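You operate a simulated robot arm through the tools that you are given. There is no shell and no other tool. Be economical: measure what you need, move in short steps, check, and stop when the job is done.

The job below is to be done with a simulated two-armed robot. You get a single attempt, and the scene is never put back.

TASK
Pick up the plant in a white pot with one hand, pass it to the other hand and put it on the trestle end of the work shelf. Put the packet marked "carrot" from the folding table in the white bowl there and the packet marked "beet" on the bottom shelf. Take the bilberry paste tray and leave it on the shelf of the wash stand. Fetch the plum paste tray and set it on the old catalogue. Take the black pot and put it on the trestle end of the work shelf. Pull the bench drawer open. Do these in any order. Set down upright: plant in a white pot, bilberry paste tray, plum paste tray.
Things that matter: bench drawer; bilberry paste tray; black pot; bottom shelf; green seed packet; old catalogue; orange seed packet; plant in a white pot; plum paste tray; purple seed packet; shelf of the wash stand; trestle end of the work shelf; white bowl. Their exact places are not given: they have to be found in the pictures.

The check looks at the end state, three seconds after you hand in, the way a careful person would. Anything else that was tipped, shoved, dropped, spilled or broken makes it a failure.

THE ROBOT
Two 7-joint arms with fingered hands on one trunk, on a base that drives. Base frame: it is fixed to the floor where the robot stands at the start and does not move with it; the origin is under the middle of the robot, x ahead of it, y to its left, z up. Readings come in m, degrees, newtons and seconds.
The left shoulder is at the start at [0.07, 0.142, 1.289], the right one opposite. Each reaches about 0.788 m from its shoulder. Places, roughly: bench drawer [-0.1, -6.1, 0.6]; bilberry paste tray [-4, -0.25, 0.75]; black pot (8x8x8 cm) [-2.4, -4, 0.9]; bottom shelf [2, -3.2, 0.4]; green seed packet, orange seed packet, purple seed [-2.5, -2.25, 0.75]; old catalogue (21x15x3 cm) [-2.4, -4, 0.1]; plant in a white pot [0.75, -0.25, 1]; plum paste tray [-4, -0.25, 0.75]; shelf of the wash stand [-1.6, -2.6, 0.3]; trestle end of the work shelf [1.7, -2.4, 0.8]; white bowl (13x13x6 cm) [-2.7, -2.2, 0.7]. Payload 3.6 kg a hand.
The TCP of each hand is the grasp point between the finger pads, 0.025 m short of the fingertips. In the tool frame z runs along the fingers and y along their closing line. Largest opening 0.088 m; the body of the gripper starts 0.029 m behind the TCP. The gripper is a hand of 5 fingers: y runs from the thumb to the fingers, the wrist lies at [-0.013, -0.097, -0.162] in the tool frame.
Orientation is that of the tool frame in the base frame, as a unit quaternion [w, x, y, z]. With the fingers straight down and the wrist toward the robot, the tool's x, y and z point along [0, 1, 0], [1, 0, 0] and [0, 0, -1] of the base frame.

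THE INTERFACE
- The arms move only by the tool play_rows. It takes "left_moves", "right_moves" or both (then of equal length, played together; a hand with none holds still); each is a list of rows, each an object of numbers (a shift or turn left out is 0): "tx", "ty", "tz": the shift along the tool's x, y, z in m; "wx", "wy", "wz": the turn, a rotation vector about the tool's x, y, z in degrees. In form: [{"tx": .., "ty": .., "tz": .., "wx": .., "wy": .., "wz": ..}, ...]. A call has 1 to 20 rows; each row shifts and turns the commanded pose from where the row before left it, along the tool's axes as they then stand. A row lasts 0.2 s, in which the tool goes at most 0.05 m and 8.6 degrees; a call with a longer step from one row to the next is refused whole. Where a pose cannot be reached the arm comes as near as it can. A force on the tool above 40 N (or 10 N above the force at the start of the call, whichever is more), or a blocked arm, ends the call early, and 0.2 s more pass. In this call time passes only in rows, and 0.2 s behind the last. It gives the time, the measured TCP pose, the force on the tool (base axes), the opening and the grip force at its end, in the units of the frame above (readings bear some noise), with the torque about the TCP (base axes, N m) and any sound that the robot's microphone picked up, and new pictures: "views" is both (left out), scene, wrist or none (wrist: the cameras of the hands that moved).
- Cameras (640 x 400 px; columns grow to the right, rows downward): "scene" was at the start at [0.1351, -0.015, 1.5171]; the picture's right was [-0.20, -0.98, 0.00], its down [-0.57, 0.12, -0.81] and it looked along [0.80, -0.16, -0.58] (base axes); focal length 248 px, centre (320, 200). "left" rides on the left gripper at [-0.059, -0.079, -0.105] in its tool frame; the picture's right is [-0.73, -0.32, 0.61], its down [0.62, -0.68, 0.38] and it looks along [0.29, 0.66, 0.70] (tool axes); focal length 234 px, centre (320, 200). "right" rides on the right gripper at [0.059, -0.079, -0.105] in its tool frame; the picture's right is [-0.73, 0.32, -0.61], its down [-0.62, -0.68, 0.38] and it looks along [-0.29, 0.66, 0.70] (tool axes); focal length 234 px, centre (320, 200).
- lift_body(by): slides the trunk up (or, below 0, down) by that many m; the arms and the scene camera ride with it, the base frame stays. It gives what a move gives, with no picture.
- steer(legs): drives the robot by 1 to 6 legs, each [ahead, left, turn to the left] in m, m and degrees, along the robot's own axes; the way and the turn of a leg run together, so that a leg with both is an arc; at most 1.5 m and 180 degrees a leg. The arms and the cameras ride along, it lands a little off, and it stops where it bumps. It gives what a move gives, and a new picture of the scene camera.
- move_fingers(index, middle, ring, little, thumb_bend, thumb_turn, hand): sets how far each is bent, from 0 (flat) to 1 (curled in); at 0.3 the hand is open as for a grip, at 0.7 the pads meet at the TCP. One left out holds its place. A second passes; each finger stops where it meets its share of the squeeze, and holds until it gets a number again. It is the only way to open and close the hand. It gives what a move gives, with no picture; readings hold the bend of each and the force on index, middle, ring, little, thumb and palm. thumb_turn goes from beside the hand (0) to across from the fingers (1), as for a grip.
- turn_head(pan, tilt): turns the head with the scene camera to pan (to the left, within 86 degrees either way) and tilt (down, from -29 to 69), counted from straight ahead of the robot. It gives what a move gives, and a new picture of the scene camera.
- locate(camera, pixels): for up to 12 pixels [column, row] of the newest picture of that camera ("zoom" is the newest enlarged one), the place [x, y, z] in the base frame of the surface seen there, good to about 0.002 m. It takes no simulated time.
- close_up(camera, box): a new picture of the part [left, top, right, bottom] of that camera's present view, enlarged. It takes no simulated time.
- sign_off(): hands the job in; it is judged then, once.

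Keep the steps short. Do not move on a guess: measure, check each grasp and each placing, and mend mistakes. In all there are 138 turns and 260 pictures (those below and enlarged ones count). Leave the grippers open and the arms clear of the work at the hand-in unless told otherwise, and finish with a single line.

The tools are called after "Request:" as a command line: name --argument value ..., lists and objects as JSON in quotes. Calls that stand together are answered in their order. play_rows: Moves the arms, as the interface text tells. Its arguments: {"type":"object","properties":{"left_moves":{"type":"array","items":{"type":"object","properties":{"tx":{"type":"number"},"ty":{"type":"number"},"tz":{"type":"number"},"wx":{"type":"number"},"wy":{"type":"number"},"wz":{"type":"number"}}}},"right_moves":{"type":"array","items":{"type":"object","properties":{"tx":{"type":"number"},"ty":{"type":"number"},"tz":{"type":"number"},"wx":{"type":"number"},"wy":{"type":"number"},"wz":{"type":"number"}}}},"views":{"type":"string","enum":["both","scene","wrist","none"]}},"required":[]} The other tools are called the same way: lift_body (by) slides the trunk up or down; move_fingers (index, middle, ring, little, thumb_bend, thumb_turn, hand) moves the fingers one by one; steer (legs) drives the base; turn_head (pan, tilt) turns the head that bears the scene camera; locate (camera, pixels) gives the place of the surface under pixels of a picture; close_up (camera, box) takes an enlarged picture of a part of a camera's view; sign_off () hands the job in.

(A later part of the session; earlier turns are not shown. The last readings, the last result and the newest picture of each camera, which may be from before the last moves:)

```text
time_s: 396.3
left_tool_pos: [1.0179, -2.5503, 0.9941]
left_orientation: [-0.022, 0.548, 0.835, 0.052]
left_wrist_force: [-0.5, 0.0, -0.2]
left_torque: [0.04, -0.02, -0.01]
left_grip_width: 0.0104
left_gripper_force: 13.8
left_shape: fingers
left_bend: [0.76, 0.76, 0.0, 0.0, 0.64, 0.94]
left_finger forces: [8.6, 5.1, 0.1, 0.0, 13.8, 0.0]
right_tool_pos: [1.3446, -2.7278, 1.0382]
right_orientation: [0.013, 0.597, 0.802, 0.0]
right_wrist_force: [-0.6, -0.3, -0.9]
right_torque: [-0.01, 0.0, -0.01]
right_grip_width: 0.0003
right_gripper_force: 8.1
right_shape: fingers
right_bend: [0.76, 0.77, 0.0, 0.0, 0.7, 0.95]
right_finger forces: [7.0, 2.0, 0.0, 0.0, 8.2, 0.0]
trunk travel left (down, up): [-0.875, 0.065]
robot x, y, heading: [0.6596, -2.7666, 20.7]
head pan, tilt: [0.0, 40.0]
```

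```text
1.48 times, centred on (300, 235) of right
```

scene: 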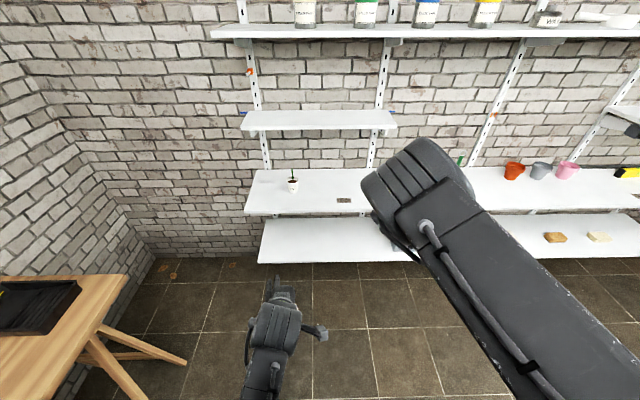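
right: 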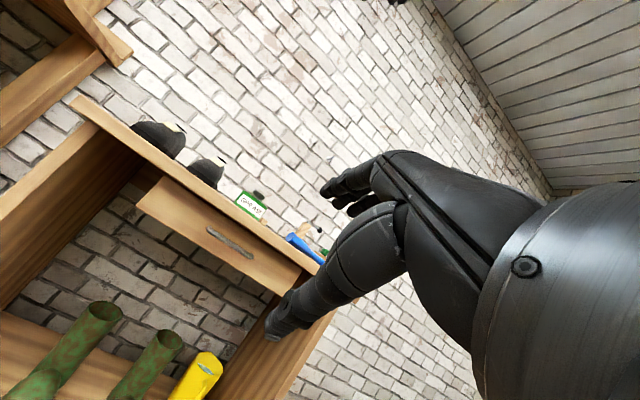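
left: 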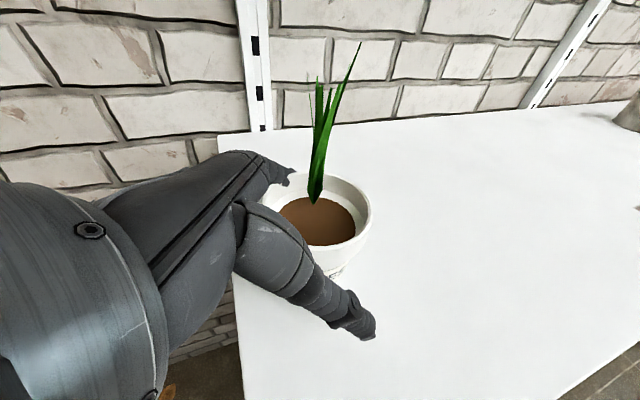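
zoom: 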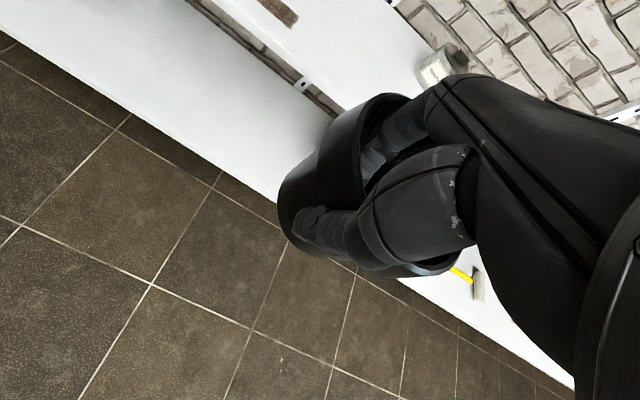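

The pot is secure. Lowering to just above shelf height, moving over the spot (1.70,-2.43) right of the plant, and checking.

Request:
lift_body --by -0.135

Request:
steer --legs '[[0.398, 0.157, 0.5]]'

Request:
lift_body --by -0.035

Request:
close_up --camera "right" --box '[120, 80, 480, 350]'

```text
time_s: 398.0
left_tool_pos: [1.0196, -2.5505, 0.8587]
left_orientation: [-0.022, 0.547, 0.835, 0.053]
left_wrist_force: [-0.3, 0.3, -0.4]
left_torque: [0.01, -0.02, -0.02]
left_grip_width: 0.0107
left_gripper_force: 14.2
left_shape: fingers
left_bend: [0.76, 0.76, 0.0, 0.0, 0.64, 0.94]
left_finger forces: [8.7, 5.1, 0.0, 0.0, 13.8, 0.0]
right_tool_pos: [1.3454, -2.7301, 0.9037]
right_orientation: [0.012, 0.597, 0.802, 0.0]
right_wrist_force: [0.3, 1.1, 0.5]
right_torque: [0.01, -0.01, 0.01]
right_grip_width: 0.0
right_gripper_force: 8.7
right_shape: fingers
right_bend: [0.76, 0.77, 0.0, 0.0, 0.7, 0.95]
right_finger forces: [7.0, 2.0, 0.0, 0.1, 8.2, 0.0]
trunk travel left (down, up): [-0.74, 0.2]
robot x, y, heading: [0.6606, -2.7652, 20.4]
head pan, tilt: [0.0, 40.0]
```

```text
time_s: 400.6
left_tool_pos: [1.3408, -2.2655, 0.8592]
left_orientation: [-0.022, 0.548, 0.834, 0.052]
left_wrist_force: [-0.4, -0.5, -0.5]
left_torque: [-0.03, 0.0, 0.0]
left_grip_width: 0.0105
left_gripper_force: 13.8
left_shape: fingers
left_bend: [0.76, 0.76, 0.0, 0.0, 0.64, 0.94]
left_finger forces: [8.7, 5.1, 0.1, 0.0, 13.8, 0.0]
right_tool_pos: [1.6662, -2.4453, 0.9045]
right_orientation: [0.012, 0.598, 0.802, 0.001]
right_wrist_force: [-1.1, 0.6, -0.6]
right_torque: [-0.01, 0.04, 0.01]
right_grip_width: 0.0
right_gripper_force: 8.8
right_shape: fingers
right_bend: [0.76, 0.77, 0.0, 0.0, 0.7, 0.95]
right_finger forces: [6.9, 2.0, 0.1, 0.0, 8.2, 0.0]
trunk travel left (down, up): [-0.74, 0.2]
robot x, y, heading: [0.9781, -2.4783, 20.3]
head pan, tilt: [0.0, 40.0]
```

scene: 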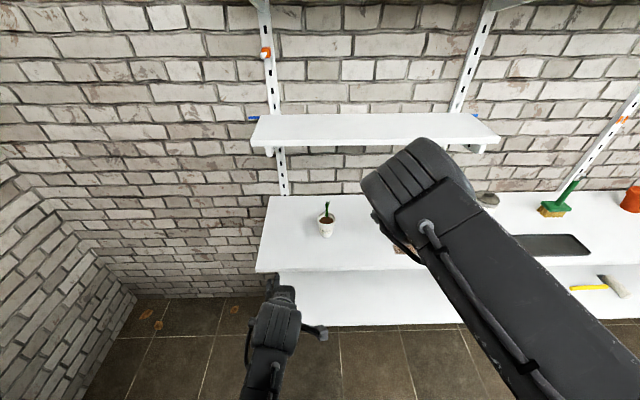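

```text
time_s: 401.4
left_tool_pos: [1.3415, -2.2659, 0.824]
left_orientation: [-0.021, 0.549, 0.834, 0.053]
left_wrist_force: [0.3, -0.3, -0.8]
left_torque: [0.01, -0.03, -0.02]
left_grip_width: 0.0104
left_gripper_force: 13.9
left_shape: fingers
left_bend: [0.76, 0.76, 0.0, 0.0, 0.64, 0.94]
left_finger forces: [8.7, 5.2, 0.0, 0.0, 13.7, 0.0]
right_tool_pos: [1.6671, -2.4443, 0.8692]
right_orientation: [0.013, 0.598, 0.802, 0.0]
right_wrist_force: [0.2, 0.5, -0.5]
right_torque: [-0.03, -0.01, -0.02]
right_grip_width: 0.0003
right_gripper_force: 9.3
right_shape: fingers
right_bend: [0.76, 0.77, 0.0, 0.0, 0.7, 0.95]
right_finger forces: [6.9, 2.1, 0.0, 0.1, 8.3, 0.0]
trunk travel left (down, up): [-0.705, 0.235]
robot x, y, heading: [0.9793, -2.4786, 20.1]
head pan, tilt: [0.0, 40.0]
```

```text
1.48 times, centred on (300, 215) of right
```

zoom: 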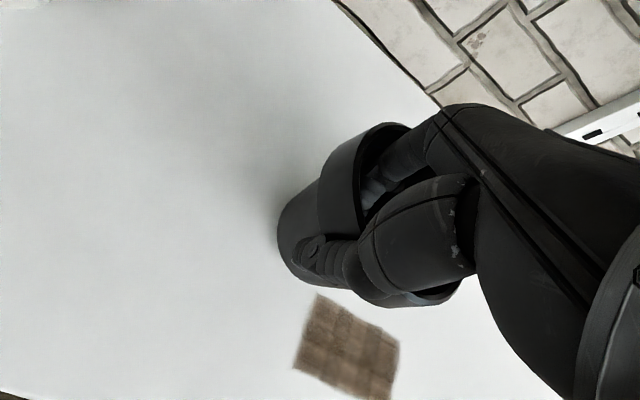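

Well over the shelf. Lowering the last centimetre, releasing, rising clear, and backing off.

Request:
lift_body --by -0.012

Request:
move_fingers --hand "right" --index 0.5 --middle 0.5 --thumb_bend 0.45

Request:
lift_body --by 0.11

Request:
steer --legs '[[-0.35, 0, 1.4]]'

Request:
close_up --camera "scene" --box '[200, 120, 480, 320]'

```text
time_s: 402.0
left_tool_pos: [1.3415, -2.2657, 0.8119]
left_orientation: [-0.022, 0.549, 0.834, 0.053]
left_wrist_force: [-0.8, 0.3, 0.6]
left_torque: [0.02, 0.0, 0.01]
left_grip_width: 0.0104
left_gripper_force: 13.9
left_shape: fingers
left_bend: [0.76, 0.76, 0.0, 0.0, 0.64, 0.94]
left_finger forces: [8.7, 5.2, 0.0, 0.0, 13.9, 0.0]
right_tool_pos: [1.6662, -2.4459, 0.858]
right_orientation: [0.012, 0.597, 0.802, 0.001]
right_wrist_force: [0.7, 0.6, 1.0]
right_torque: [-0.05, -0.02, 0.02]
right_grip_width: 0.0
right_gripper_force: 10.0
right_shape: fingers
right_bend: [0.76, 0.78, 0.0, 0.0, 0.7, 0.95]
right_finger forces: [7.3, 3.4, 0.0, 0.0, 9.6, 0.0]
trunk travel left (down, up): [-0.693, 0.247]
robot x, y, heading: [0.9837, -2.4795, 20.1]
head pan, tilt: [0.0, 40.0]
```

```text
time_s: 403.0
left_tool_pos: [1.3408, -2.2649, 0.8117]
left_orientation: [-0.022, 0.549, 0.834, 0.054]
left_wrist_force: [0.8, 0.0, -0.5]
left_torque: [0.04, 0.03, 0.03]
left_grip_width: 0.0105
left_gripper_force: 14.0
left_shape: fingers
left_bend: [0.76, 0.76, 0.0, 0.0, 0.64, 0.94]
left_finger forces: [8.7, 5.2, 0.0, 0.1, 14.0, 0.0]
right_tool_pos: [1.6657, -2.4452, 0.8572]
right_orientation: [0.012, 0.598, 0.801, 0.0]
right_wrist_force: [0.7, 0.6, 0.9]
right_torque: [-0.01, 0.0, -0.01]
right_grip_width: 0.0466
right_gripper_force: 0.0
right_shape: fingers
right_bend: [0.5, 0.5, 0.0, 0.0, 0.45, 0.97]
right_finger forces: [0.0, 0.1, 0.0, 0.1, 0.0, 0.0]
trunk travel left (down, up): [-0.693, 0.247]
robot x, y, heading: [0.9841, -2.4823, 20.4]
head pan, tilt: [0.0, 40.0]
```

```text
time_s: 404.4
left_tool_pos: [1.3414, -2.2652, 0.9225]
left_orientation: [-0.023, 0.549, 0.834, 0.053]
left_wrist_force: [-0.5, -0.3, -1.1]
left_torque: [-0.04, 0.01, -0.03]
left_grip_width: 0.0106
left_gripper_force: 14.4
left_shape: fingers
left_bend: [0.76, 0.76, 0.0, 0.0, 0.64, 0.94]
left_finger forces: [8.7, 5.1, 0.1, 0.0, 13.8, 0.0]
right_tool_pos: [1.6657, -2.4451, 0.9654]
right_orientation: [0.013, 0.598, 0.801, 0.001]
right_wrist_force: [0.0, -0.4, -1.3]
right_torque: [-0.03, 0.0, 0.01]
right_grip_width: 0.0465
right_gripper_force: 0.0
right_shape: fingers
right_bend: [0.5, 0.5, 0.0, 0.0, 0.45, 0.97]
right_finger forces: [0.1, 0.0, 0.0, 0.0, 0.0, 0.1]
trunk travel left (down, up): [-0.803, 0.137]
robot x, y, heading: [0.9782, -2.4795, 20.4]
head pan, tilt: [0.0, 40.0]
```

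```text
time_s: 406.7
left_tool_pos: [1.0063, -2.3835, 0.9214]
left_orientation: [-0.024, 0.538, 0.841, 0.052]
left_wrist_force: [0.3, 0.3, -0.5]
left_torque: [0.0, -0.01, -0.02]
left_grip_width: 0.0105
left_gripper_force: 14.0
left_shape: fingers
left_bend: [0.76, 0.76, 0.0, 0.0, 0.64, 0.94]
left_finger forces: [8.7, 5.1, 0.0, 0.1, 13.9, 0.0]
right_tool_pos: [1.3347, -2.5544, 0.9663]
right_orientation: [0.012, 0.587, 0.809, 0.001]
right_wrist_force: [-0.7, -0.4, 0.1]
right_torque: [-0.02, -0.01, -0.01]
right_grip_width: 0.0466
right_gripper_force: 0.0
right_shape: fingers
right_bend: [0.5, 0.5, 0.0, 0.0, 0.45, 0.97]
right_finger forces: [0.0, 0.0, 0.0, 0.0, 0.0, 0.0]
trunk travel left (down, up): [-0.803, 0.137]
robot x, y, heading: [0.6481, -2.6065, 21.5]
head pan, tilt: [0.0, 40.0]
```

scene: 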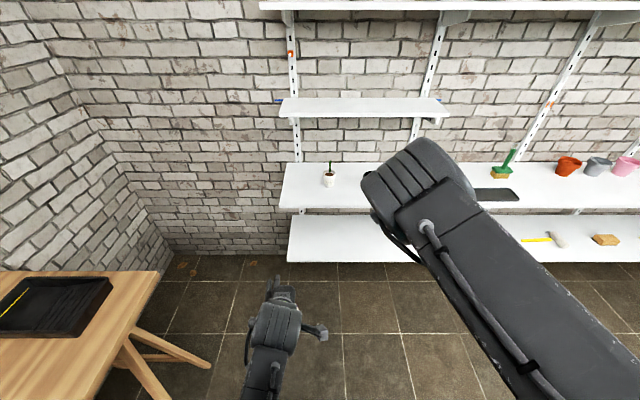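

```text
2.00 times, centred on (340, 220) of scene
```

zoom: 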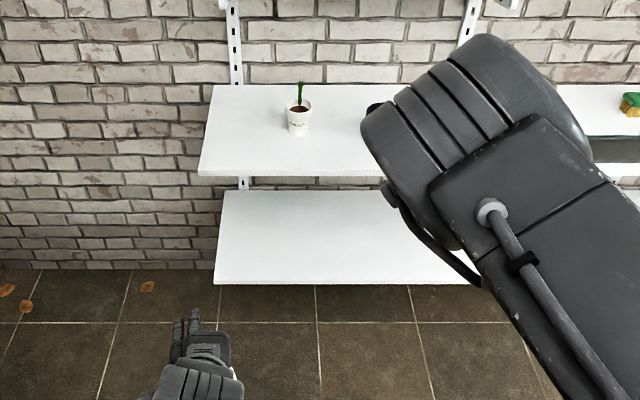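

The black pot is released. Now the beet: retract the right hand to the side, extend the left, lower the trunk, and bring the box in over the bottom shelf.

Request:
play_rows --right_moves '[{"tx": -0.02, "ty": -0.035}, {"tx": -0.02, "ty": -0.035}, {"tx": -0.02, "ty": -0.035}, {"tx": -0.02, "ty": -0.035}, {"tx": -0.02, "ty": -0.035}, {"tx": -0.02, "ty": -0.035}, {"tx": -0.02, "ty": -0.035}]' --left_moves '[{"ty": 0.03}, {"ty": 0.03}, {"ty": 0.03}, {"ty": 0.03}, {"ty": 0.015}, {"tx": 0}, {"tx": 0}]' --views "none"

Request:
lift_body --by -0.4

Request:
turn_head --pan 0 --tilt 30

```text
time_s: 408.5
left_tool_pos: [1.113, -2.2901, 0.9148]
left_orientation: [-0.06, 0.53, 0.843, 0.073]
left_wrist_force: [-0.1, -0.1, -0.6]
left_torque: [-0.02, -0.04, 0.03]
left_grip_width: 0.0104
left_gripper_force: 13.9
left_shape: fingers
left_bend: [0.76, 0.76, 0.0, 0.0, 0.64, 0.94]
left_finger forces: [8.7, 5.0, 0.1, 0.0, 14.0, 0.1]
right_tool_pos: [1.1527, -2.7683, 0.9655]
right_orientation: [0.012, 0.587, 0.809, 0.0]
right_wrist_force: [-0.3, 0.0, -0.2]
right_torque: [0.01, 0.03, 0.01]
right_grip_width: 0.0467
right_gripper_force: 0.1
right_shape: fingers
right_bend: [0.5, 0.5, 0.0, 0.0, 0.45, 0.97]
right_finger forces: [0.0, 0.0, 0.0, 0.0, 0.0, 0.2]
right hand out of reach, approached as far as the arm can: row 1, 2
trunk travel left (down, up): [-0.803, 0.137]
robot x, y, heading: [0.6466, -2.6057, 21.6]
head pan, tilt: [0.0, 40.0]
stopped in row 7 (left hand): the arm was blocked; the commanded pose is now the measured one
```

```text
time_s: 412.3
left_tool_pos: [1.113, -2.2915, 0.5167]
left_orientation: [-0.06, 0.529, 0.843, 0.073]
left_wrist_force: [0.3, 0.1, -0.1]
left_torque: [0.06, 0.0, 0.03]
left_grip_width: 0.0104
left_gripper_force: 13.4
left_shape: fingers
left_bend: [0.76, 0.76, 0.0, 0.0, 0.64, 0.94]
left_finger forces: [8.8, 5.1, 0.1, 0.1, 13.9, 0.0]
right_tool_pos: [1.1544, -2.7688, 0.564]
right_orientation: [0.013, 0.588, 0.809, 0.001]
right_wrist_force: [0.5, 0.2, 0.7]
right_torque: [0.0, 0.01, -0.04]
right_grip_width: 0.0467
right_gripper_force: 0.0
right_shape: fingers
right_bend: [0.5, 0.5, 0.0, 0.0, 0.45, 0.97]
right_finger forces: [0.0, 0.1, 0.0, 0.1, 0.0, 0.0]
trunk travel left (down, up): [-0.403, 0.537]
robot x, y, heading: [0.6549, -2.6071, 21.7]
head pan, tilt: [0.0, 40.0]
```

```text
time_s: 413.0
left_tool_pos: [1.1118, -2.292, 0.5157]
left_orientation: [-0.061, 0.529, 0.843, 0.072]
left_wrist_force: [0.1, -0.7, -0.2]
left_torque: [-0.02, -0.01, 0.02]
left_grip_width: 0.0107
left_gripper_force: 13.7
left_shape: fingers
left_bend: [0.76, 0.76, 0.0, 0.0, 0.64, 0.94]
left_finger forces: [8.8, 5.1, 0.0, 0.0, 14.0, 0.1]
right_tool_pos: [1.1528, -2.7675, 0.5653]
right_orientation: [0.012, 0.587, 0.809, 0.001]
right_wrist_force: [0.1, 0.4, 0.0]
right_torque: [-0.01, 0.02, 0.0]
right_grip_width: 0.047
right_gripper_force: 0.0
right_shape: fingers
right_bend: [0.5, 0.5, 0.0, 0.0, 0.45, 0.97]
right_finger forces: [0.0, 0.0, 0.0, 0.0, 0.0, 0.1]
trunk travel left (down, up): [-0.403, 0.537]
robot x, y, heading: [0.6535, -2.6084, 21.5]
head pan, tilt: [0.0, 30.0]
```

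scene: 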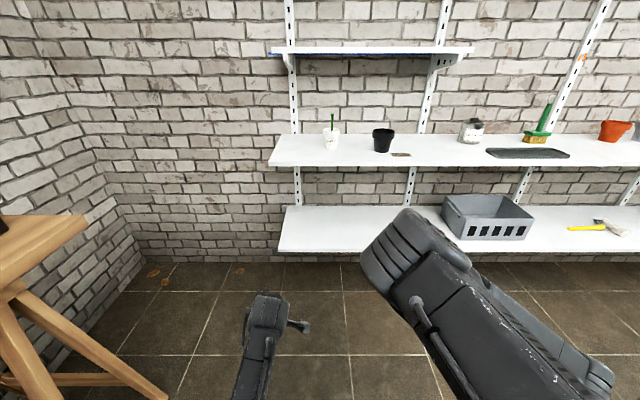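

The plant and black pot both stand upright on the trestle end. Moving the beet in over the bottom shelf and checking before release.

Request:
steer --legs '[[0.3, -0.227, 0], [0.158, 0, 0]]'

Request:
lift_body --by -0.036

Request:
close_up --camera "left" --box '[120, 60, 560, 380]'

```text
time_s: 416.4
left_tool_pos: [1.6201, -2.3397, 0.5156]
left_orientation: [-0.061, 0.528, 0.844, 0.071]
left_wrist_force: [-0.3, -0.5, 0.0]
left_torque: [-0.01, -0.02, 0.04]
left_grip_width: 0.0104
left_gripper_force: 13.8
left_shape: fingers
left_bend: [0.76, 0.76, 0.0, 0.0, 0.64, 0.94]
left_finger forces: [8.9, 5.2, 0.1, 0.0, 14.2, 0.1]
right_tool_pos: [1.6632, -2.8154, 0.5642]
right_orientation: [0.012, 0.586, 0.81, 0.0]
right_wrist_force: [0.6, 0.1, 0.0]
right_torque: [-0.02, 0.02, 0.02]
right_grip_width: 0.0471
right_gripper_force: 0.1
right_shape: fingers
right_bend: [0.5, 0.5, 0.0, 0.0, 0.45, 0.97]
right_finger forces: [0.0, 0.0, 0.1, 0.0, 0.0, 0.0]
trunk travel left (down, up): [-0.403, 0.537]
robot x, y, heading: [1.1545, -2.6555, 21.8]
head pan, tilt: [0.0, 30.0]
```

scene: 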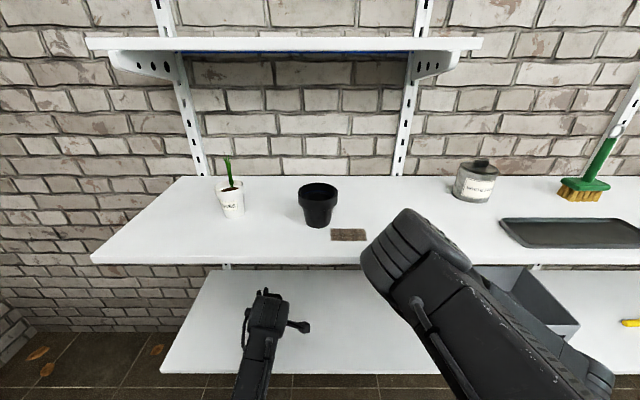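

```text
time_s: 417.2
left_tool_pos: [1.6202, -2.3391, 0.4805]
left_orientation: [-0.062, 0.527, 0.844, 0.072]
left_wrist_force: [0.6, 0.3, -0.3]
left_torque: [-0.01, -0.01, -0.01]
left_grip_width: 0.0104
left_gripper_force: 14.0
left_shape: fingers
left_bend: [0.76, 0.76, 0.0, 0.0, 0.64, 0.94]
left_finger forces: [8.9, 5.2, 0.0, 0.1, 14.1, 0.0]
right_tool_pos: [1.6618, -2.8144, 0.5294]
right_orientation: [0.012, 0.587, 0.809, 0.001]
right_wrist_force: [0.3, -0.4, 0.0]
right_torque: [0.0, 0.0, 0.0]
right_grip_width: 0.0466
right_gripper_force: 0.0
right_shape: fingers
right_bend: [0.5, 0.5, 0.0, 0.0, 0.45, 0.97]
right_finger forces: [0.0, 0.0, 0.0, 0.0, 0.1, 0.0]
trunk travel left (down, up): [-0.367, 0.573]
robot x, y, heading: [1.159, -2.6567, 21.8]
head pan, tilt: [0.0, 30.0]
```

```text
1.25 times, centred on (340, 220) of left
```

zoom: 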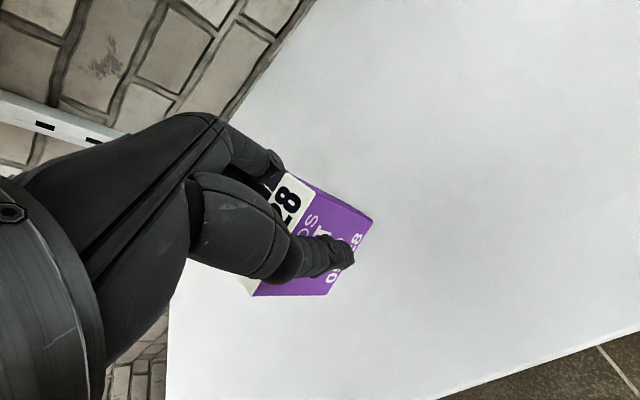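

The beet is just above the bottom shelf. Lowering 8 mm, releasing, backing off, and verifying.

Request:
lift_body --by -0.009

Request:
move_fingers --hand "left" --index 0.4 --middle 0.4 --thumb_bend 0.4

Request:
lift_body --by 0.07

Request:
steer --legs '[[-0.5, 0, 0]]'

Request:
close_up --camera "scene" --box '[240, 110, 460, 260]'

Request:
lift_body --by 0.4

```text
time_s: 417.8
left_tool_pos: [1.6204, -2.3387, 0.4714]
left_orientation: [-0.06, 0.528, 0.844, 0.072]
left_wrist_force: [-0.9, -0.4, 0.1]
left_torque: [0.01, -0.03, 0.03]
left_grip_width: 0.0105
left_gripper_force: 13.8
left_shape: fingers
left_bend: [0.76, 0.76, 0.0, 0.0, 0.64, 0.94]
left_finger forces: [8.9, 5.2, 0.0, 0.1, 14.1, 0.0]
right_tool_pos: [1.6624, -2.8163, 0.5202]
right_orientation: [0.013, 0.586, 0.81, 0.001]
right_wrist_force: [0.4, 1.0, -0.1]
right_torque: [0.0, 0.01, 0.02]
right_grip_width: 0.0463
right_gripper_force: 0.1
right_shape: fingers
right_bend: [0.5, 0.5, 0.0, 0.0, 0.45, 0.97]
right_finger forces: [0.0, 0.0, 0.0, 0.1, 0.1, 0.0]
trunk travel left (down, up): [-0.358, 0.582]
robot x, y, heading: [1.1613, -2.6545, 21.6]
head pan, tilt: [0.0, 30.0]
```

```text
time_s: 418.8
left_tool_pos: [1.6203, -2.34, 0.4699]
left_orientation: [-0.061, 0.528, 0.844, 0.072]
left_wrist_force: [0.0, -0.5, 0.4]
left_torque: [-0.04, -0.01, -0.04]
left_grip_width: 0.0631
left_gripper_force: 0.1
left_shape: fingers
left_bend: [0.4, 0.4, 0.0, 0.0, 0.4, 0.97]
left_finger forces: [0.0, 0.1, 0.1, 0.0, 0.0, 0.0]
right_tool_pos: [1.6631, -2.8159, 0.5198]
right_orientation: [0.013, 0.586, 0.81, 0.001]
right_wrist_force: [-1.0, 1.0, 0.1]
right_torque: [-0.03, -0.01, 0.03]
right_grip_width: 0.0466
right_gripper_force: 0.1
right_shape: fingers
right_bend: [0.5, 0.5, 0.0, 0.0, 0.45, 0.97]
right_finger forces: [0.1, 0.0, 0.0, 0.0, 0.0, 0.1]
trunk travel left (down, up): [-0.358, 0.582]
robot x, y, heading: [1.1563, -2.6568, 21.7]
head pan, tilt: [0.0, 30.0]
```

```text
time_s: 419.9
left_tool_pos: [1.6203, -2.339, 0.5401]
left_orientation: [-0.061, 0.527, 0.844, 0.072]
left_wrist_force: [0.2, -0.5, 0.2]
left_torque: [0.04, 0.03, 0.05]
left_grip_width: 0.0632
left_gripper_force: 0.0
left_shape: fingers
left_bend: [0.4, 0.4, 0.0, 0.0, 0.4, 0.97]
left_finger forces: [0.0, 0.0, 0.0, 0.0, 0.1, 0.0]
right_tool_pos: [1.6628, -2.8162, 0.5884]
right_orientation: [0.013, 0.586, 0.81, 0.001]
right_wrist_force: [-0.7, 0.6, -0.3]
right_torque: [0.0, 0.0, 0.0]
right_grip_width: 0.0468
right_gripper_force: 0.0
right_shape: fingers
right_bend: [0.5, 0.5, 0.0, 0.0, 0.45, 0.97]
right_finger forces: [0.0, 0.0, 0.1, 0.1, 0.1, 0.0]
trunk travel left (down, up): [-0.428, 0.512]
robot x, y, heading: [1.1598, -2.6589, 21.5]
head pan, tilt: [0.0, 30.0]
```

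```text
time_s: 422.8
left_tool_pos: [1.1625, -2.5282, 0.5405]
left_orientation: [-0.061, 0.535, 0.84, 0.073]
left_wrist_force: [0.4, -0.3, 0.0]
left_torque: [-0.03, 0.0, -0.03]
left_grip_width: 0.0634
left_gripper_force: 0.0
left_shape: fingers
left_bend: [0.4, 0.4, 0.0, 0.0, 0.4, 0.97]
left_finger forces: [0.2, 0.1, 0.0, 0.1, 0.0, 0.1]
right_tool_pos: [1.1961, -3.0049, 0.5904]
right_orientation: [0.013, 0.593, 0.805, 0.002]
right_wrist_force: [-0.7, -0.6, 0.7]
right_torque: [0.01, -0.01, -0.03]
right_grip_width: 0.0465
right_gripper_force: 0.0
right_shape: fingers
right_bend: [0.5, 0.5, 0.0, 0.0, 0.45, 0.97]
right_finger forces: [0.1, 0.0, 0.0, 0.0, 0.1, 0.0]
trunk travel left (down, up): [-0.428, 0.512]
robot x, y, heading: [0.6977, -2.8392, 20.9]
head pan, tilt: [0.0, 30.0]
```

scene: 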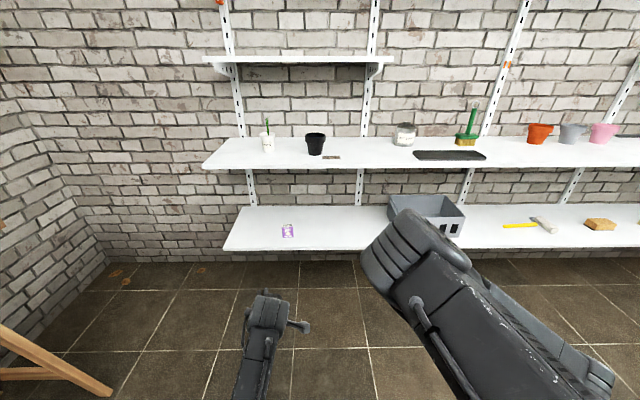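

```text
2.67 times, centred on (350, 185) of scene
```

zoom: 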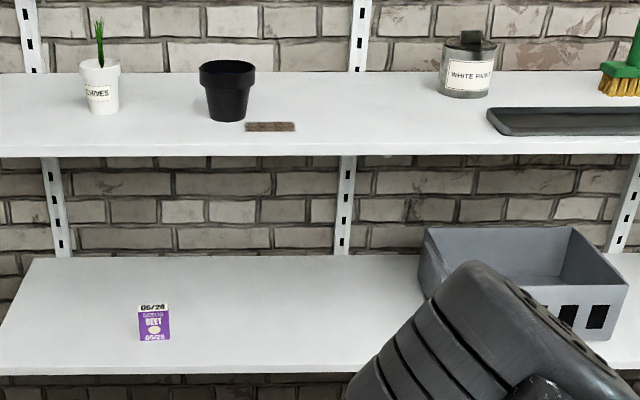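

```text
time_s: 426.7
left_tool_pos: [1.1633, -2.5272, 0.9403]
left_orientation: [-0.06, 0.535, 0.84, 0.072]
left_wrist_force: [-0.4, -0.6, 0.1]
left_torque: [0.03, -0.01, 0.0]
left_grip_width: 0.0632
left_gripper_force: 0.1
left_shape: fingers
left_bend: [0.4, 0.4, 0.0, 0.0, 0.4, 0.97]
left_finger forces: [0.1, 0.0, 0.0, 0.0, 0.1, 0.0]
right_tool_pos: [1.1982, -3.0059, 0.9893]
right_orientation: [0.012, 0.593, 0.805, 0.0]
right_wrist_force: [0.7, -0.1, 0.4]
right_torque: [-0.01, -0.04, -0.03]
right_grip_width: 0.0468
right_gripper_force: 0.1
right_shape: fingers
right_bend: [0.5, 0.5, 0.0, 0.0, 0.45, 0.97]
right_finger forces: [0.0, 0.0, 0.0, 0.0, 0.1, 0.0]
trunk travel left (down, up): [-0.828, 0.112]
robot x, y, heading: [0.6932, -2.8353, 20.8]
head pan, tilt: [0.0, 30.0]
```

Beet stands on the bottom shelf; plant and pot are fine. Now for the plum tray: folding the arms into the narrow pose, setting the fingers open, and driving to the doorway.

Request:
play_rows --right_moves '[{"tx": 0.02, "ty": 0.035}, {"tx": 0.02, "ty": 0.035}, {"tx": 0.02, "ty": 0.035}, {"tx": 0.02, "ty": 0.035}, {"tx": 0.02, "ty": 0.035}, {"tx": 0.02, "ty": 0.035}, {"tx": 0.02, "ty": 0.035}]' --left_moves '[{"tx": -0.0125, "ty": 0.025}, {"tx": -0.0125, "ty": 0.025}, {"tx": -0.0125, "ty": 0.025}, {"tx": -0.0125, "ty": 0.025}, {"tx": 0}, {"tx": 0}, {"tx": 0}]' --views "none"

Request:
move_fingers --hand "right" --index 0.3 --middle 0.3 --ring 0.0 --little 0.0 --thumb_bend 0.3

Request:
steer --legs '[[0, 0, -20.8], [-1.4, -0.18, 0], [-0.15, 0, 0], [0, 0, 88.5]]'

```text
time_s: 428.3
left_tool_pos: [1.2755, -2.53, 0.9376]
left_orientation: [-0.06, 0.535, 0.84, 0.072]
left_wrist_force: [-0.6, -0.5, 0.0]
left_torque: [-0.01, 0.01, 0.0]
left_grip_width: 0.0633
left_gripper_force: 0.0
left_shape: fingers
left_bend: [0.4, 0.4, 0.0, 0.0, 0.4, 0.98]
left_finger forces: [0.0, 0.0, 0.0, 0.0, 0.0, 0.1]
right_tool_pos: [1.3922, -2.7978, 0.9905]
right_orientation: [0.013, 0.593, 0.805, 0.0]
right_wrist_force: [0.8, -0.2, 0.4]
right_torque: [0.03, 0.0, -0.03]
right_grip_width: 0.047
right_gripper_force: 0.0
right_shape: fingers
right_bend: [0.5, 0.5, 0.0, 0.0, 0.45, 0.97]
right_finger forces: [0.0, 0.0, 0.1, 0.0, 0.0, 0.1]
trunk travel left (down, up): [-0.828, 0.112]
robot x, y, heading: [0.6984, -2.8381, 20.7]
head pan, tilt: [0.0, 30.0]
```

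```text
time_s: 429.3
left_tool_pos: [1.2754, -2.5301, 0.9383]
left_orientation: [-0.059, 0.535, 0.84, 0.073]
left_wrist_force: [-0.2, 0.6, -0.3]
left_torque: [-0.02, -0.01, -0.02]
left_grip_width: 0.0633
left_gripper_force: 0.1
left_shape: fingers
left_bend: [0.4, 0.4, 0.0, 0.0, 0.4, 0.98]
left_finger forces: [0.1, 0.0, 0.1, 0.0, 0.1, 0.0]
right_tool_pos: [1.3907, -2.7988, 0.9915]
right_orientation: [0.012, 0.593, 0.805, 0.0]
right_wrist_force: [0.5, -0.2, -0.1]
right_torque: [0.04, -0.02, 0.0]
right_grip_width: 0.0843
right_gripper_force: 0.1
right_shape: fingers
right_bend: [0.3, 0.3, 0.0, 0.0, 0.3, 0.97]
right_finger forces: [0.0, 0.0, 0.1, 0.1, 0.1, 0.0]
trunk travel left (down, up): [-0.828, 0.112]
robot x, y, heading: [0.6966, -2.8406, 20.8]
head pan, tilt: [0.0, 30.0]
```

```text
time_s: 441.9
left_tool_pos: [-0.8719, -2.379, 0.9387]
left_orientation: [-0.09, -0.013, 0.995, 0.027]
left_wrist_force: [-0.7, 0.0, 0.1]
left_torque: [0.01, 0.01, -0.01]
left_grip_width: 0.0633
left_gripper_force: 0.1
left_shape: fingers
left_bend: [0.4, 0.4, 0.0, 0.0, 0.4, 0.98]
left_finger forces: [0.0, 0.0, 0.1, 0.0, 0.0, 0.0]
right_tool_pos: [-0.5787, -2.3806, 0.9917]
right_orientation: [0.01, 0.055, 0.998, 0.007]
right_wrist_force: [0.4, 0.4, -0.6]
right_torque: [0.02, 0.02, -0.01]
right_grip_width: 0.0842
right_gripper_force: 0.0
right_shape: fingers
right_bend: [0.3, 0.3, 0.0, 0.0, 0.3, 0.97]
right_finger forces: [0.0, 0.0, 0.1, 0.0, 0.0, 0.0]
trunk travel left (down, up): [-0.828, 0.112]
robot x, y, heading: [-0.8186, -3.0337, 87.2]
head pan, tilt: [0.0, 30.0]
```

scene: 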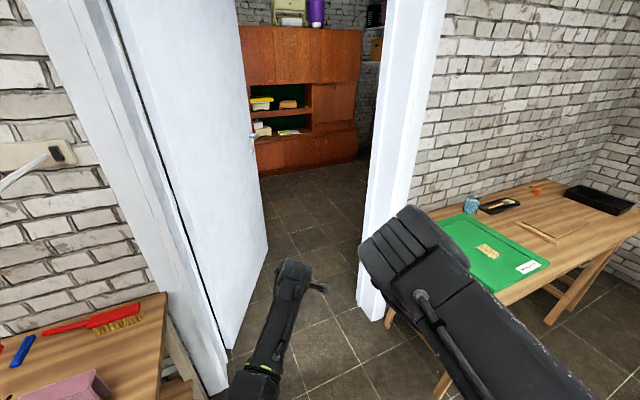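

I'll pass the jamb a bit left, then shift right for the door handle, and go on toward the tray corner as before.

Request:
steer --legs '[[0.8, 0.08, 1.5], [0.55, 0, 0], [0.45, -0.04, 0], [0.6, 0, 0], [0, 0, 91.3], [1.2, 0, 0]]'

```text
time_s: 463.7
left_tool_pos: [-2.6522, -0.7204, 0.9387]
left_orientation: [0.082, 0.732, -0.675, 0.046]
left_wrist_force: [0.5, -0.4, 0.1]
left_torque: [0.02, 0.01, 0.04]
left_grip_width: 0.0634
left_gripper_force: 0.0
left_shape: fingers
left_bend: [0.4, 0.4, 0.0, 0.0, 0.4, 0.98]
left_finger forces: [0.0, 0.1, 0.0, 0.0, 0.0, 0.0]
right_tool_pos: [-2.6677, -0.426, 0.9914]
right_orientation: [0.002, -0.687, 0.726, 0.012]
right_wrist_force: [-0.3, -0.1, 0.0]
right_torque: [0.0, -0.01, 0.02]
right_grip_width: 0.0842
right_gripper_force: 0.0
right_shape: fingers
right_bend: [0.3, 0.3, 0.0, 0.0, 0.3, 0.97]
right_finger forces: [0.0, 0.2, 0.0, 0.1, 0.1, 0.0]
trunk travel left (down, up): [-0.828, 0.112]
robot x, y, heading: [-2.0006, -0.6339, -179.5]
head pan, tilt: [0.0, 30.0]
```

scene: 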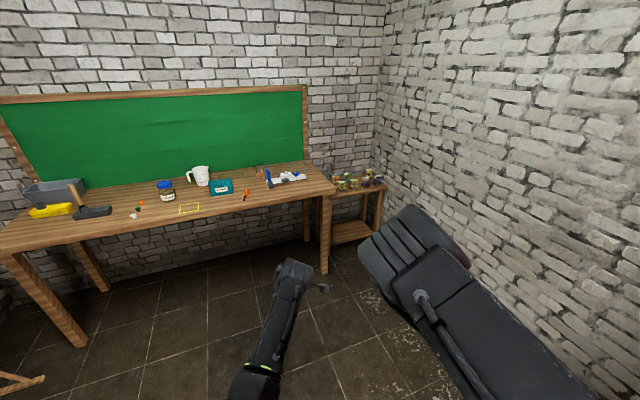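

Through again. Turning to the corner heading, lowering the trunk 0.2, and driving in to 10 cm short of the plum tray.

Request:
steer --legs '[[0, 0, 21.2], [0.32, -0.5, 0], [0.32, -0.348, 0]]'

Request:
lift_body --by -0.2

Request:
steer --legs '[[0.33, 0, 0]]'

Request:
close_up --camera "right" --box '[0, 20, 480, 380]'

```text
time_s: 470.6
left_tool_pos: [-3.4779, -0.4131, 0.9379]
left_orientation: [0.072, 0.845, -0.527, 0.06]
left_wrist_force: [0.8, -0.4, 0.1]
left_torque: [-0.01, -0.01, 0.04]
left_grip_width: 0.0634
left_gripper_force: 0.0
left_shape: fingers
left_bend: [0.4, 0.4, 0.0, 0.0, 0.4, 0.98]
left_finger forces: [0.1, 0.1, 0.0, 0.0, 0.0, 0.1]
right_tool_pos: [-3.5989, -0.1463, 0.9911]
right_orientation: [0.001, 0.811, -0.585, -0.013]
right_wrist_force: [-0.3, -0.5, 0.6]
right_torque: [0.03, 0.0, -0.01]
right_grip_width: 0.0846
right_gripper_force: 0.0
right_shape: fingers
right_bend: [0.3, 0.3, 0.0, 0.0, 0.3, 0.97]
right_finger forces: [0.1, 0.1, 0.1, 0.0, 0.0, 0.1]
trunk travel left (down, up): [-0.828, 0.112]
robot x, y, heading: [-2.9097, -0.0966, -158.1]
head pan, tilt: [0.0, 30.0]
```

scene: 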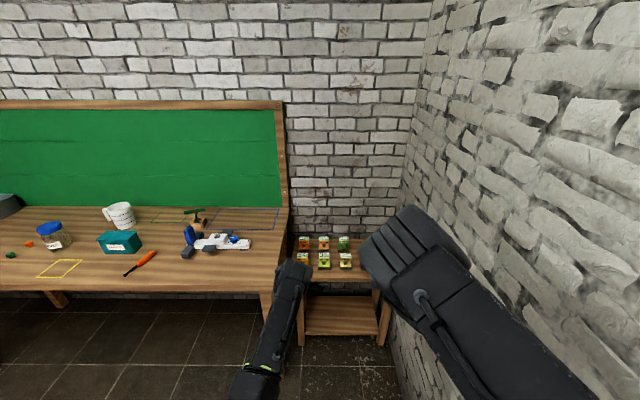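

```text
time_s: 472.7
left_tool_pos: [-3.4789, -0.4131, 0.7383]
left_orientation: [0.071, 0.845, -0.527, 0.061]
left_wrist_force: [-0.4, 0.7, 0.0]
left_torque: [0.01, 0.02, -0.02]
left_grip_width: 0.0631
left_gripper_force: 0.1
left_shape: fingers
left_bend: [0.4, 0.4, 0.0, 0.0, 0.4, 0.98]
left_finger forces: [0.0, 0.0, 0.1, 0.0, 0.0, 0.0]
right_tool_pos: [-3.601, -0.146, 0.7918]
right_orientation: [0.001, 0.811, -0.585, -0.012]
right_wrist_force: [-0.4, -1.2, 0.2]
right_torque: [-0.02, 0.01, -0.04]
right_grip_width: 0.0842
right_gripper_force: 0.1
right_shape: fingers
right_bend: [0.3, 0.3, 0.0, 0.0, 0.3, 0.97]
right_finger forces: [0.0, 0.0, 0.0, 0.1, 0.0, 0.0]
trunk travel left (down, up): [-0.628, 0.312]
robot x, y, heading: [-2.905, -0.0933, -158.1]
head pan, tilt: [0.0, 30.0]
```

```text
time_s: 474.9
left_tool_pos: [-3.7836, -0.5317, 0.7371]
left_orientation: [0.072, 0.844, -0.528, 0.061]
left_wrist_force: [-0.7, -0.4, 0.3]
left_torque: [0.01, 0.02, 0.04]
left_grip_width: 0.0632
left_gripper_force: 0.0
left_shape: fingers
left_bend: [0.4, 0.4, 0.0, 0.0, 0.4, 0.98]
left_finger forces: [0.1, 0.1, 0.1, 0.1, 0.1, 0.0]
right_tool_pos: [-3.9038, -0.2654, 0.7917]
right_orientation: [0.001, 0.809, -0.588, -0.013]
right_wrist_force: [0.2, 0.3, 0.0]
right_torque: [-0.03, 0.0, -0.02]
right_grip_width: 0.0843
right_gripper_force: 0.1
right_shape: fingers
right_bend: [0.3, 0.3, 0.0, 0.0, 0.3, 0.97]
right_finger forces: [0.0, 0.0, 0.0, 0.0, 0.1, 0.0]
trunk travel left (down, up): [-0.628, 0.312]
robot x, y, heading: [-3.2061, -0.2136, -158.4]
head pan, tilt: [0.0, 30.0]
```

scene: 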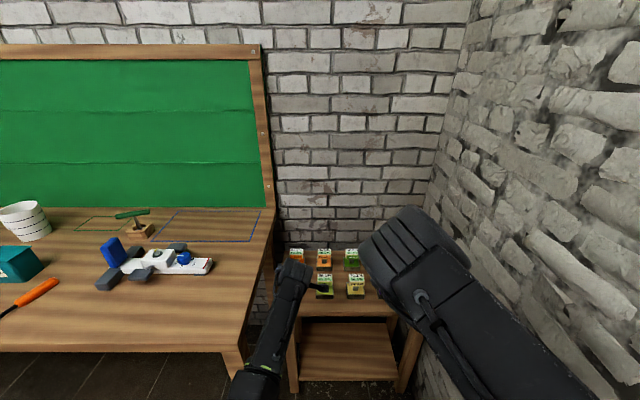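

```text
1.11 times, centred on (240, 200) of right
```

zoom: 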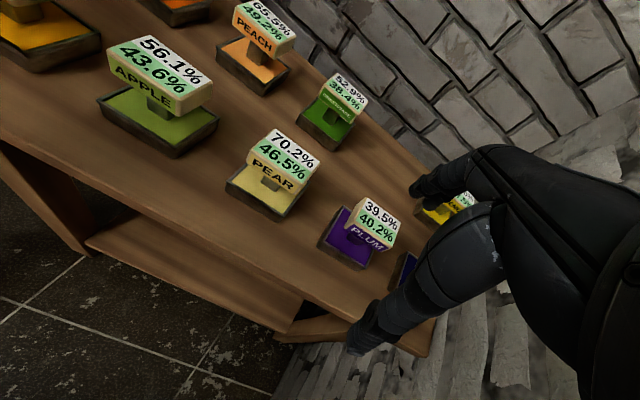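

Plum is 7.6 cm ahead. Driving that, descending with the arm, closing on the label block, and lifting.

Request:
steer --legs '[[0.076, -0.008, 0]]'

Request:
play_rows --right_moves '[{"tz": 0.025}, {"tz": 0.025}, {"tz": 0.02}]' --views "none"

Request:
close_up --camera "right" --box '[120, 80, 480, 350]'

Request:
locate --camera "zoom" --pixels '[[250, 230], [270, 240], [290, 250], [270, 260], [300, 270], [240, 260], [320, 250], [260, 210]]'

```text
time_s: 475.9
left_tool_pos: [-3.8571, -0.5536, 0.737]
left_orientation: [0.071, 0.844, -0.529, 0.061]
left_wrist_force: [0.1, 0.4, -0.2]
left_torque: [0.01, 0.0, 0.01]
left_grip_width: 0.0632
left_gripper_force: 0.2
left_shape: fingers
left_bend: [0.4, 0.4, 0.0, 0.0, 0.4, 0.98]
left_finger forces: [0.1, 0.0, 0.1, 0.0, 0.0, 0.1]
right_tool_pos: [-3.9776, -0.286, 0.7903]
right_orientation: [0.001, 0.81, -0.587, -0.013]
right_wrist_force: [-0.8, -0.1, 0.5]
right_torque: [-0.01, 0.04, 0.01]
right_grip_width: 0.0845
right_gripper_force: 0.0
right_shape: fingers
right_bend: [0.3, 0.3, 0.0, 0.0, 0.3, 0.97]
right_finger forces: [0.0, 0.0, 0.0, 0.0, 0.0, 0.1]
trunk travel left (down, up): [-0.628, 0.312]
robot x, y, heading: [-3.2833, -0.2371, -158.1]
head pan, tilt: [0.0, 30.0]
```

scene: 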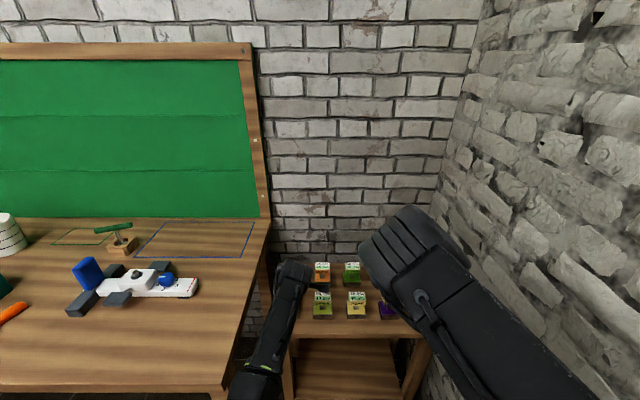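

```text
time_s: 476.7
left_tool_pos: [-3.857, -0.553, 0.7373]
left_orientation: [0.072, 0.844, -0.528, 0.059]
left_wrist_force: [-0.4, -0.3, 0.3]
left_torque: [0.01, 0.01, -0.02]
left_grip_width: 0.0631
left_gripper_force: 0.0
left_shape: fingers
left_bend: [0.4, 0.4, 0.0, 0.0, 0.4, 0.98]
left_finger forces: [0.0, 0.0, 0.0, 0.0, 0.0, 0.0]
right_tool_pos: [-3.9802, -0.2844, 0.722]
right_orientation: [0.0, 0.81, -0.587, -0.012]
right_wrist_force: [-0.4, -1.0, -0.4]
right_torque: [0.01, 0.0, -0.01]
right_grip_width: 0.0845
right_gripper_force: 0.0
right_shape: fingers
right_bend: [0.3, 0.3, 0.0, 0.0, 0.3, 0.97]
right_finger forces: [0.0, 0.0, 0.0, 0.0, 0.1, 0.1]
trunk travel left (down, up): [-0.628, 0.312]
robot x, y, heading: [-3.2828, -0.2359, -158.4]
head pan, tilt: [0.0, 30.0]
```

```text
1.48 times, centred on (300, 215) of right
```

zoom: 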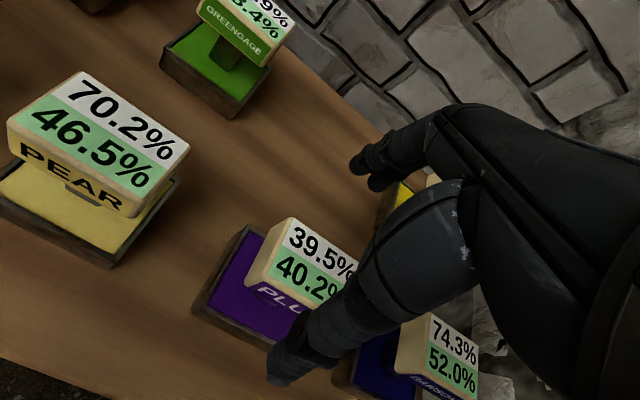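

```text
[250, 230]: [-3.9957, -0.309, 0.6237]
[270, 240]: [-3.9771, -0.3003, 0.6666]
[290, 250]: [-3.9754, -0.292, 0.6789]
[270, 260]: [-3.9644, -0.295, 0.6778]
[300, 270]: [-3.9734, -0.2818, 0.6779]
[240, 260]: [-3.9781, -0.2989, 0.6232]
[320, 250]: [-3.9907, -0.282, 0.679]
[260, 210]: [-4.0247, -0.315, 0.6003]
```

Aligned. Nudging 6 mm, descending, gripping, lifting, then backing out and driving round to the doorway.

Request:
play_rows --right_moves '[{"tx": -0.005, "tz": 0.025}, {"tz": 0.018}, {"tz": 0.012}]' --views "none"

Request:
move_fingers --hand "right" --index 0.72 --middle 0.72 --thumb_bend 0.72

Request:
lift_body --by 0.2

Request:
steer --legs '[[-0.5, 0, 0]]'

Request:
close_up --camera "right" --box '[120, 80, 480, 350]'

```text
time_s: 477.5
left_tool_pos: [-3.8577, -0.553, 0.7386]
left_orientation: [0.071, 0.844, -0.528, 0.061]
left_wrist_force: [-0.7, 0.3, 0.3]
left_torque: [0.01, -0.03, 0.03]
left_grip_width: 0.0634
left_gripper_force: 0.0
left_shape: fingers
left_bend: [0.4, 0.4, 0.0, 0.0, 0.4, 0.98]
left_finger forces: [0.0, 0.0, 0.0, 0.0, 0.0, 0.0]
right_tool_pos: [-3.9819, -0.2797, 0.6662]
right_orientation: [0.001, 0.81, -0.587, -0.011]
right_wrist_force: [-0.3, -0.2, 0.7]
right_torque: [0.0, -0.03, -0.01]
right_grip_width: 0.0844
right_gripper_force: 0.0
right_shape: fingers
right_bend: [0.3, 0.3, 0.0, 0.0, 0.3, 0.97]
right_finger forces: [0.0, 0.0, 0.1, 0.0, 0.0, 0.1]
trunk travel left (down, up): [-0.628, 0.312]
robot x, y, heading: [-3.2839, -0.2397, -158.2]
head pan, tilt: [0.0, 30.0]
```

```text
time_s: 478.5
left_tool_pos: [-3.857, -0.5526, 0.738]
left_orientation: [0.072, 0.844, -0.528, 0.061]
left_wrist_force: [-0.8, -0.6, 0.3]
left_torque: [0.05, -0.01, -0.01]
left_grip_width: 0.0633
left_gripper_force: 0.0
left_shape: fingers
left_bend: [0.4, 0.4, 0.0, 0.0, 0.4, 0.98]
left_finger forces: [0.0, 0.0, 0.0, 0.1, 0.0, 0.0]
right_tool_pos: [-3.9815, -0.2792, 0.6665]
right_orientation: [0.001, 0.81, -0.587, -0.012]
right_wrist_force: [0.0, 0.6, 0.3]
right_torque: [-0.01, 0.01, 0.04]
right_grip_width: 0.0223
right_gripper_force: 14.1
right_shape: fingers
right_bend: [0.59, 0.65, 0.0, 0.0, 0.59, 0.96]
right_finger forces: [9.6, 4.6, 0.0, 0.0, 14.4, 0.1]
trunk travel left (down, up): [-0.628, 0.312]
robot x, y, heading: [-3.2847, -0.2368, -158.2]
head pan, tilt: [0.0, 30.0]
```

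```text
time_s: 480.7
left_tool_pos: [-3.8575, -0.5529, 0.9378]
left_orientation: [0.072, 0.844, -0.528, 0.061]
left_wrist_force: [0.1, 0.1, -0.6]
left_torque: [0.0, -0.02, 0.01]
left_grip_width: 0.0633
left_gripper_force: 0.0
left_shape: fingers
left_bend: [0.4, 0.4, 0.0, 0.0, 0.4, 0.98]
left_finger forces: [0.0, 0.1, 0.1, 0.1, 0.1, 0.0]
right_tool_pos: [-3.9821, -0.2794, 0.8663]
right_orientation: [0.001, 0.81, -0.587, -0.013]
right_wrist_force: [0.5, -0.5, -1.5]
right_torque: [-0.02, -0.01, 0.0]
right_grip_width: 0.0221
right_gripper_force: 14.7
right_shape: fingers
right_bend: [0.59, 0.65, 0.0, 0.0, 0.59, 0.96]
right_finger forces: [9.5, 4.8, 0.1, 0.1, 14.5, 0.0]
trunk travel left (down, up): [-0.828, 0.112]
robot x, y, heading: [-3.2831, -0.2325, -158.1]
head pan, tilt: [0.0, 30.0]
```

```text
time_s: 483.6
left_tool_pos: [-3.4014, -0.3703, 0.9378]
left_orientation: [0.072, 0.843, -0.529, 0.062]
left_wrist_force: [0.6, 0.4, 0.7]
left_torque: [0.03, 0.0, 0.02]
left_grip_width: 0.0632
left_gripper_force: 0.0
left_shape: fingers
left_bend: [0.4, 0.4, 0.0, 0.0, 0.4, 0.98]
left_finger forces: [0.0, 0.0, 0.0, 0.0, 0.1, 0.0]
right_tool_pos: [-3.5269, -0.097, 0.8663]
right_orientation: [0.001, 0.81, -0.587, -0.012]
right_wrist_force: [-0.3, 0.7, -2.2]
right_torque: [0.0, 0.01, -0.01]
right_grip_width: 0.0222
right_gripper_force: 13.9
right_shape: fingers
right_bend: [0.59, 0.65, 0.0, 0.0, 0.59, 0.96]
right_finger forces: [9.5, 4.8, 0.1, 0.0, 14.5, 0.0]
trunk travel left (down, up): [-0.828, 0.112]
robot x, y, heading: [-2.8292, -0.0541, -158.4]
head pan, tilt: [0.0, 30.0]
```

scene: 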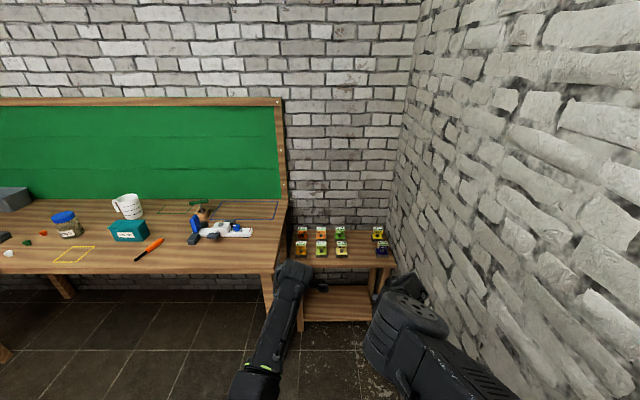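

```text
1.48 times, centred on (300, 215) of right
```

zoom: 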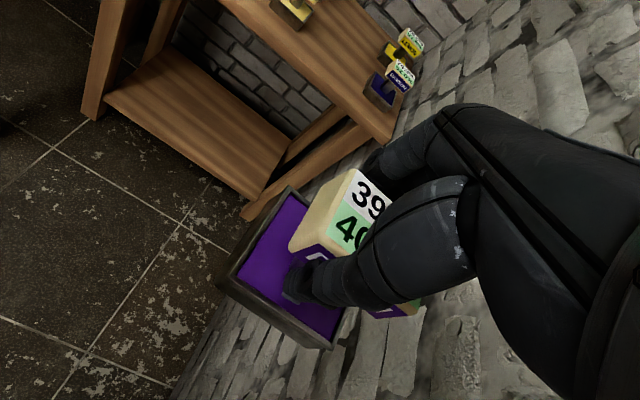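

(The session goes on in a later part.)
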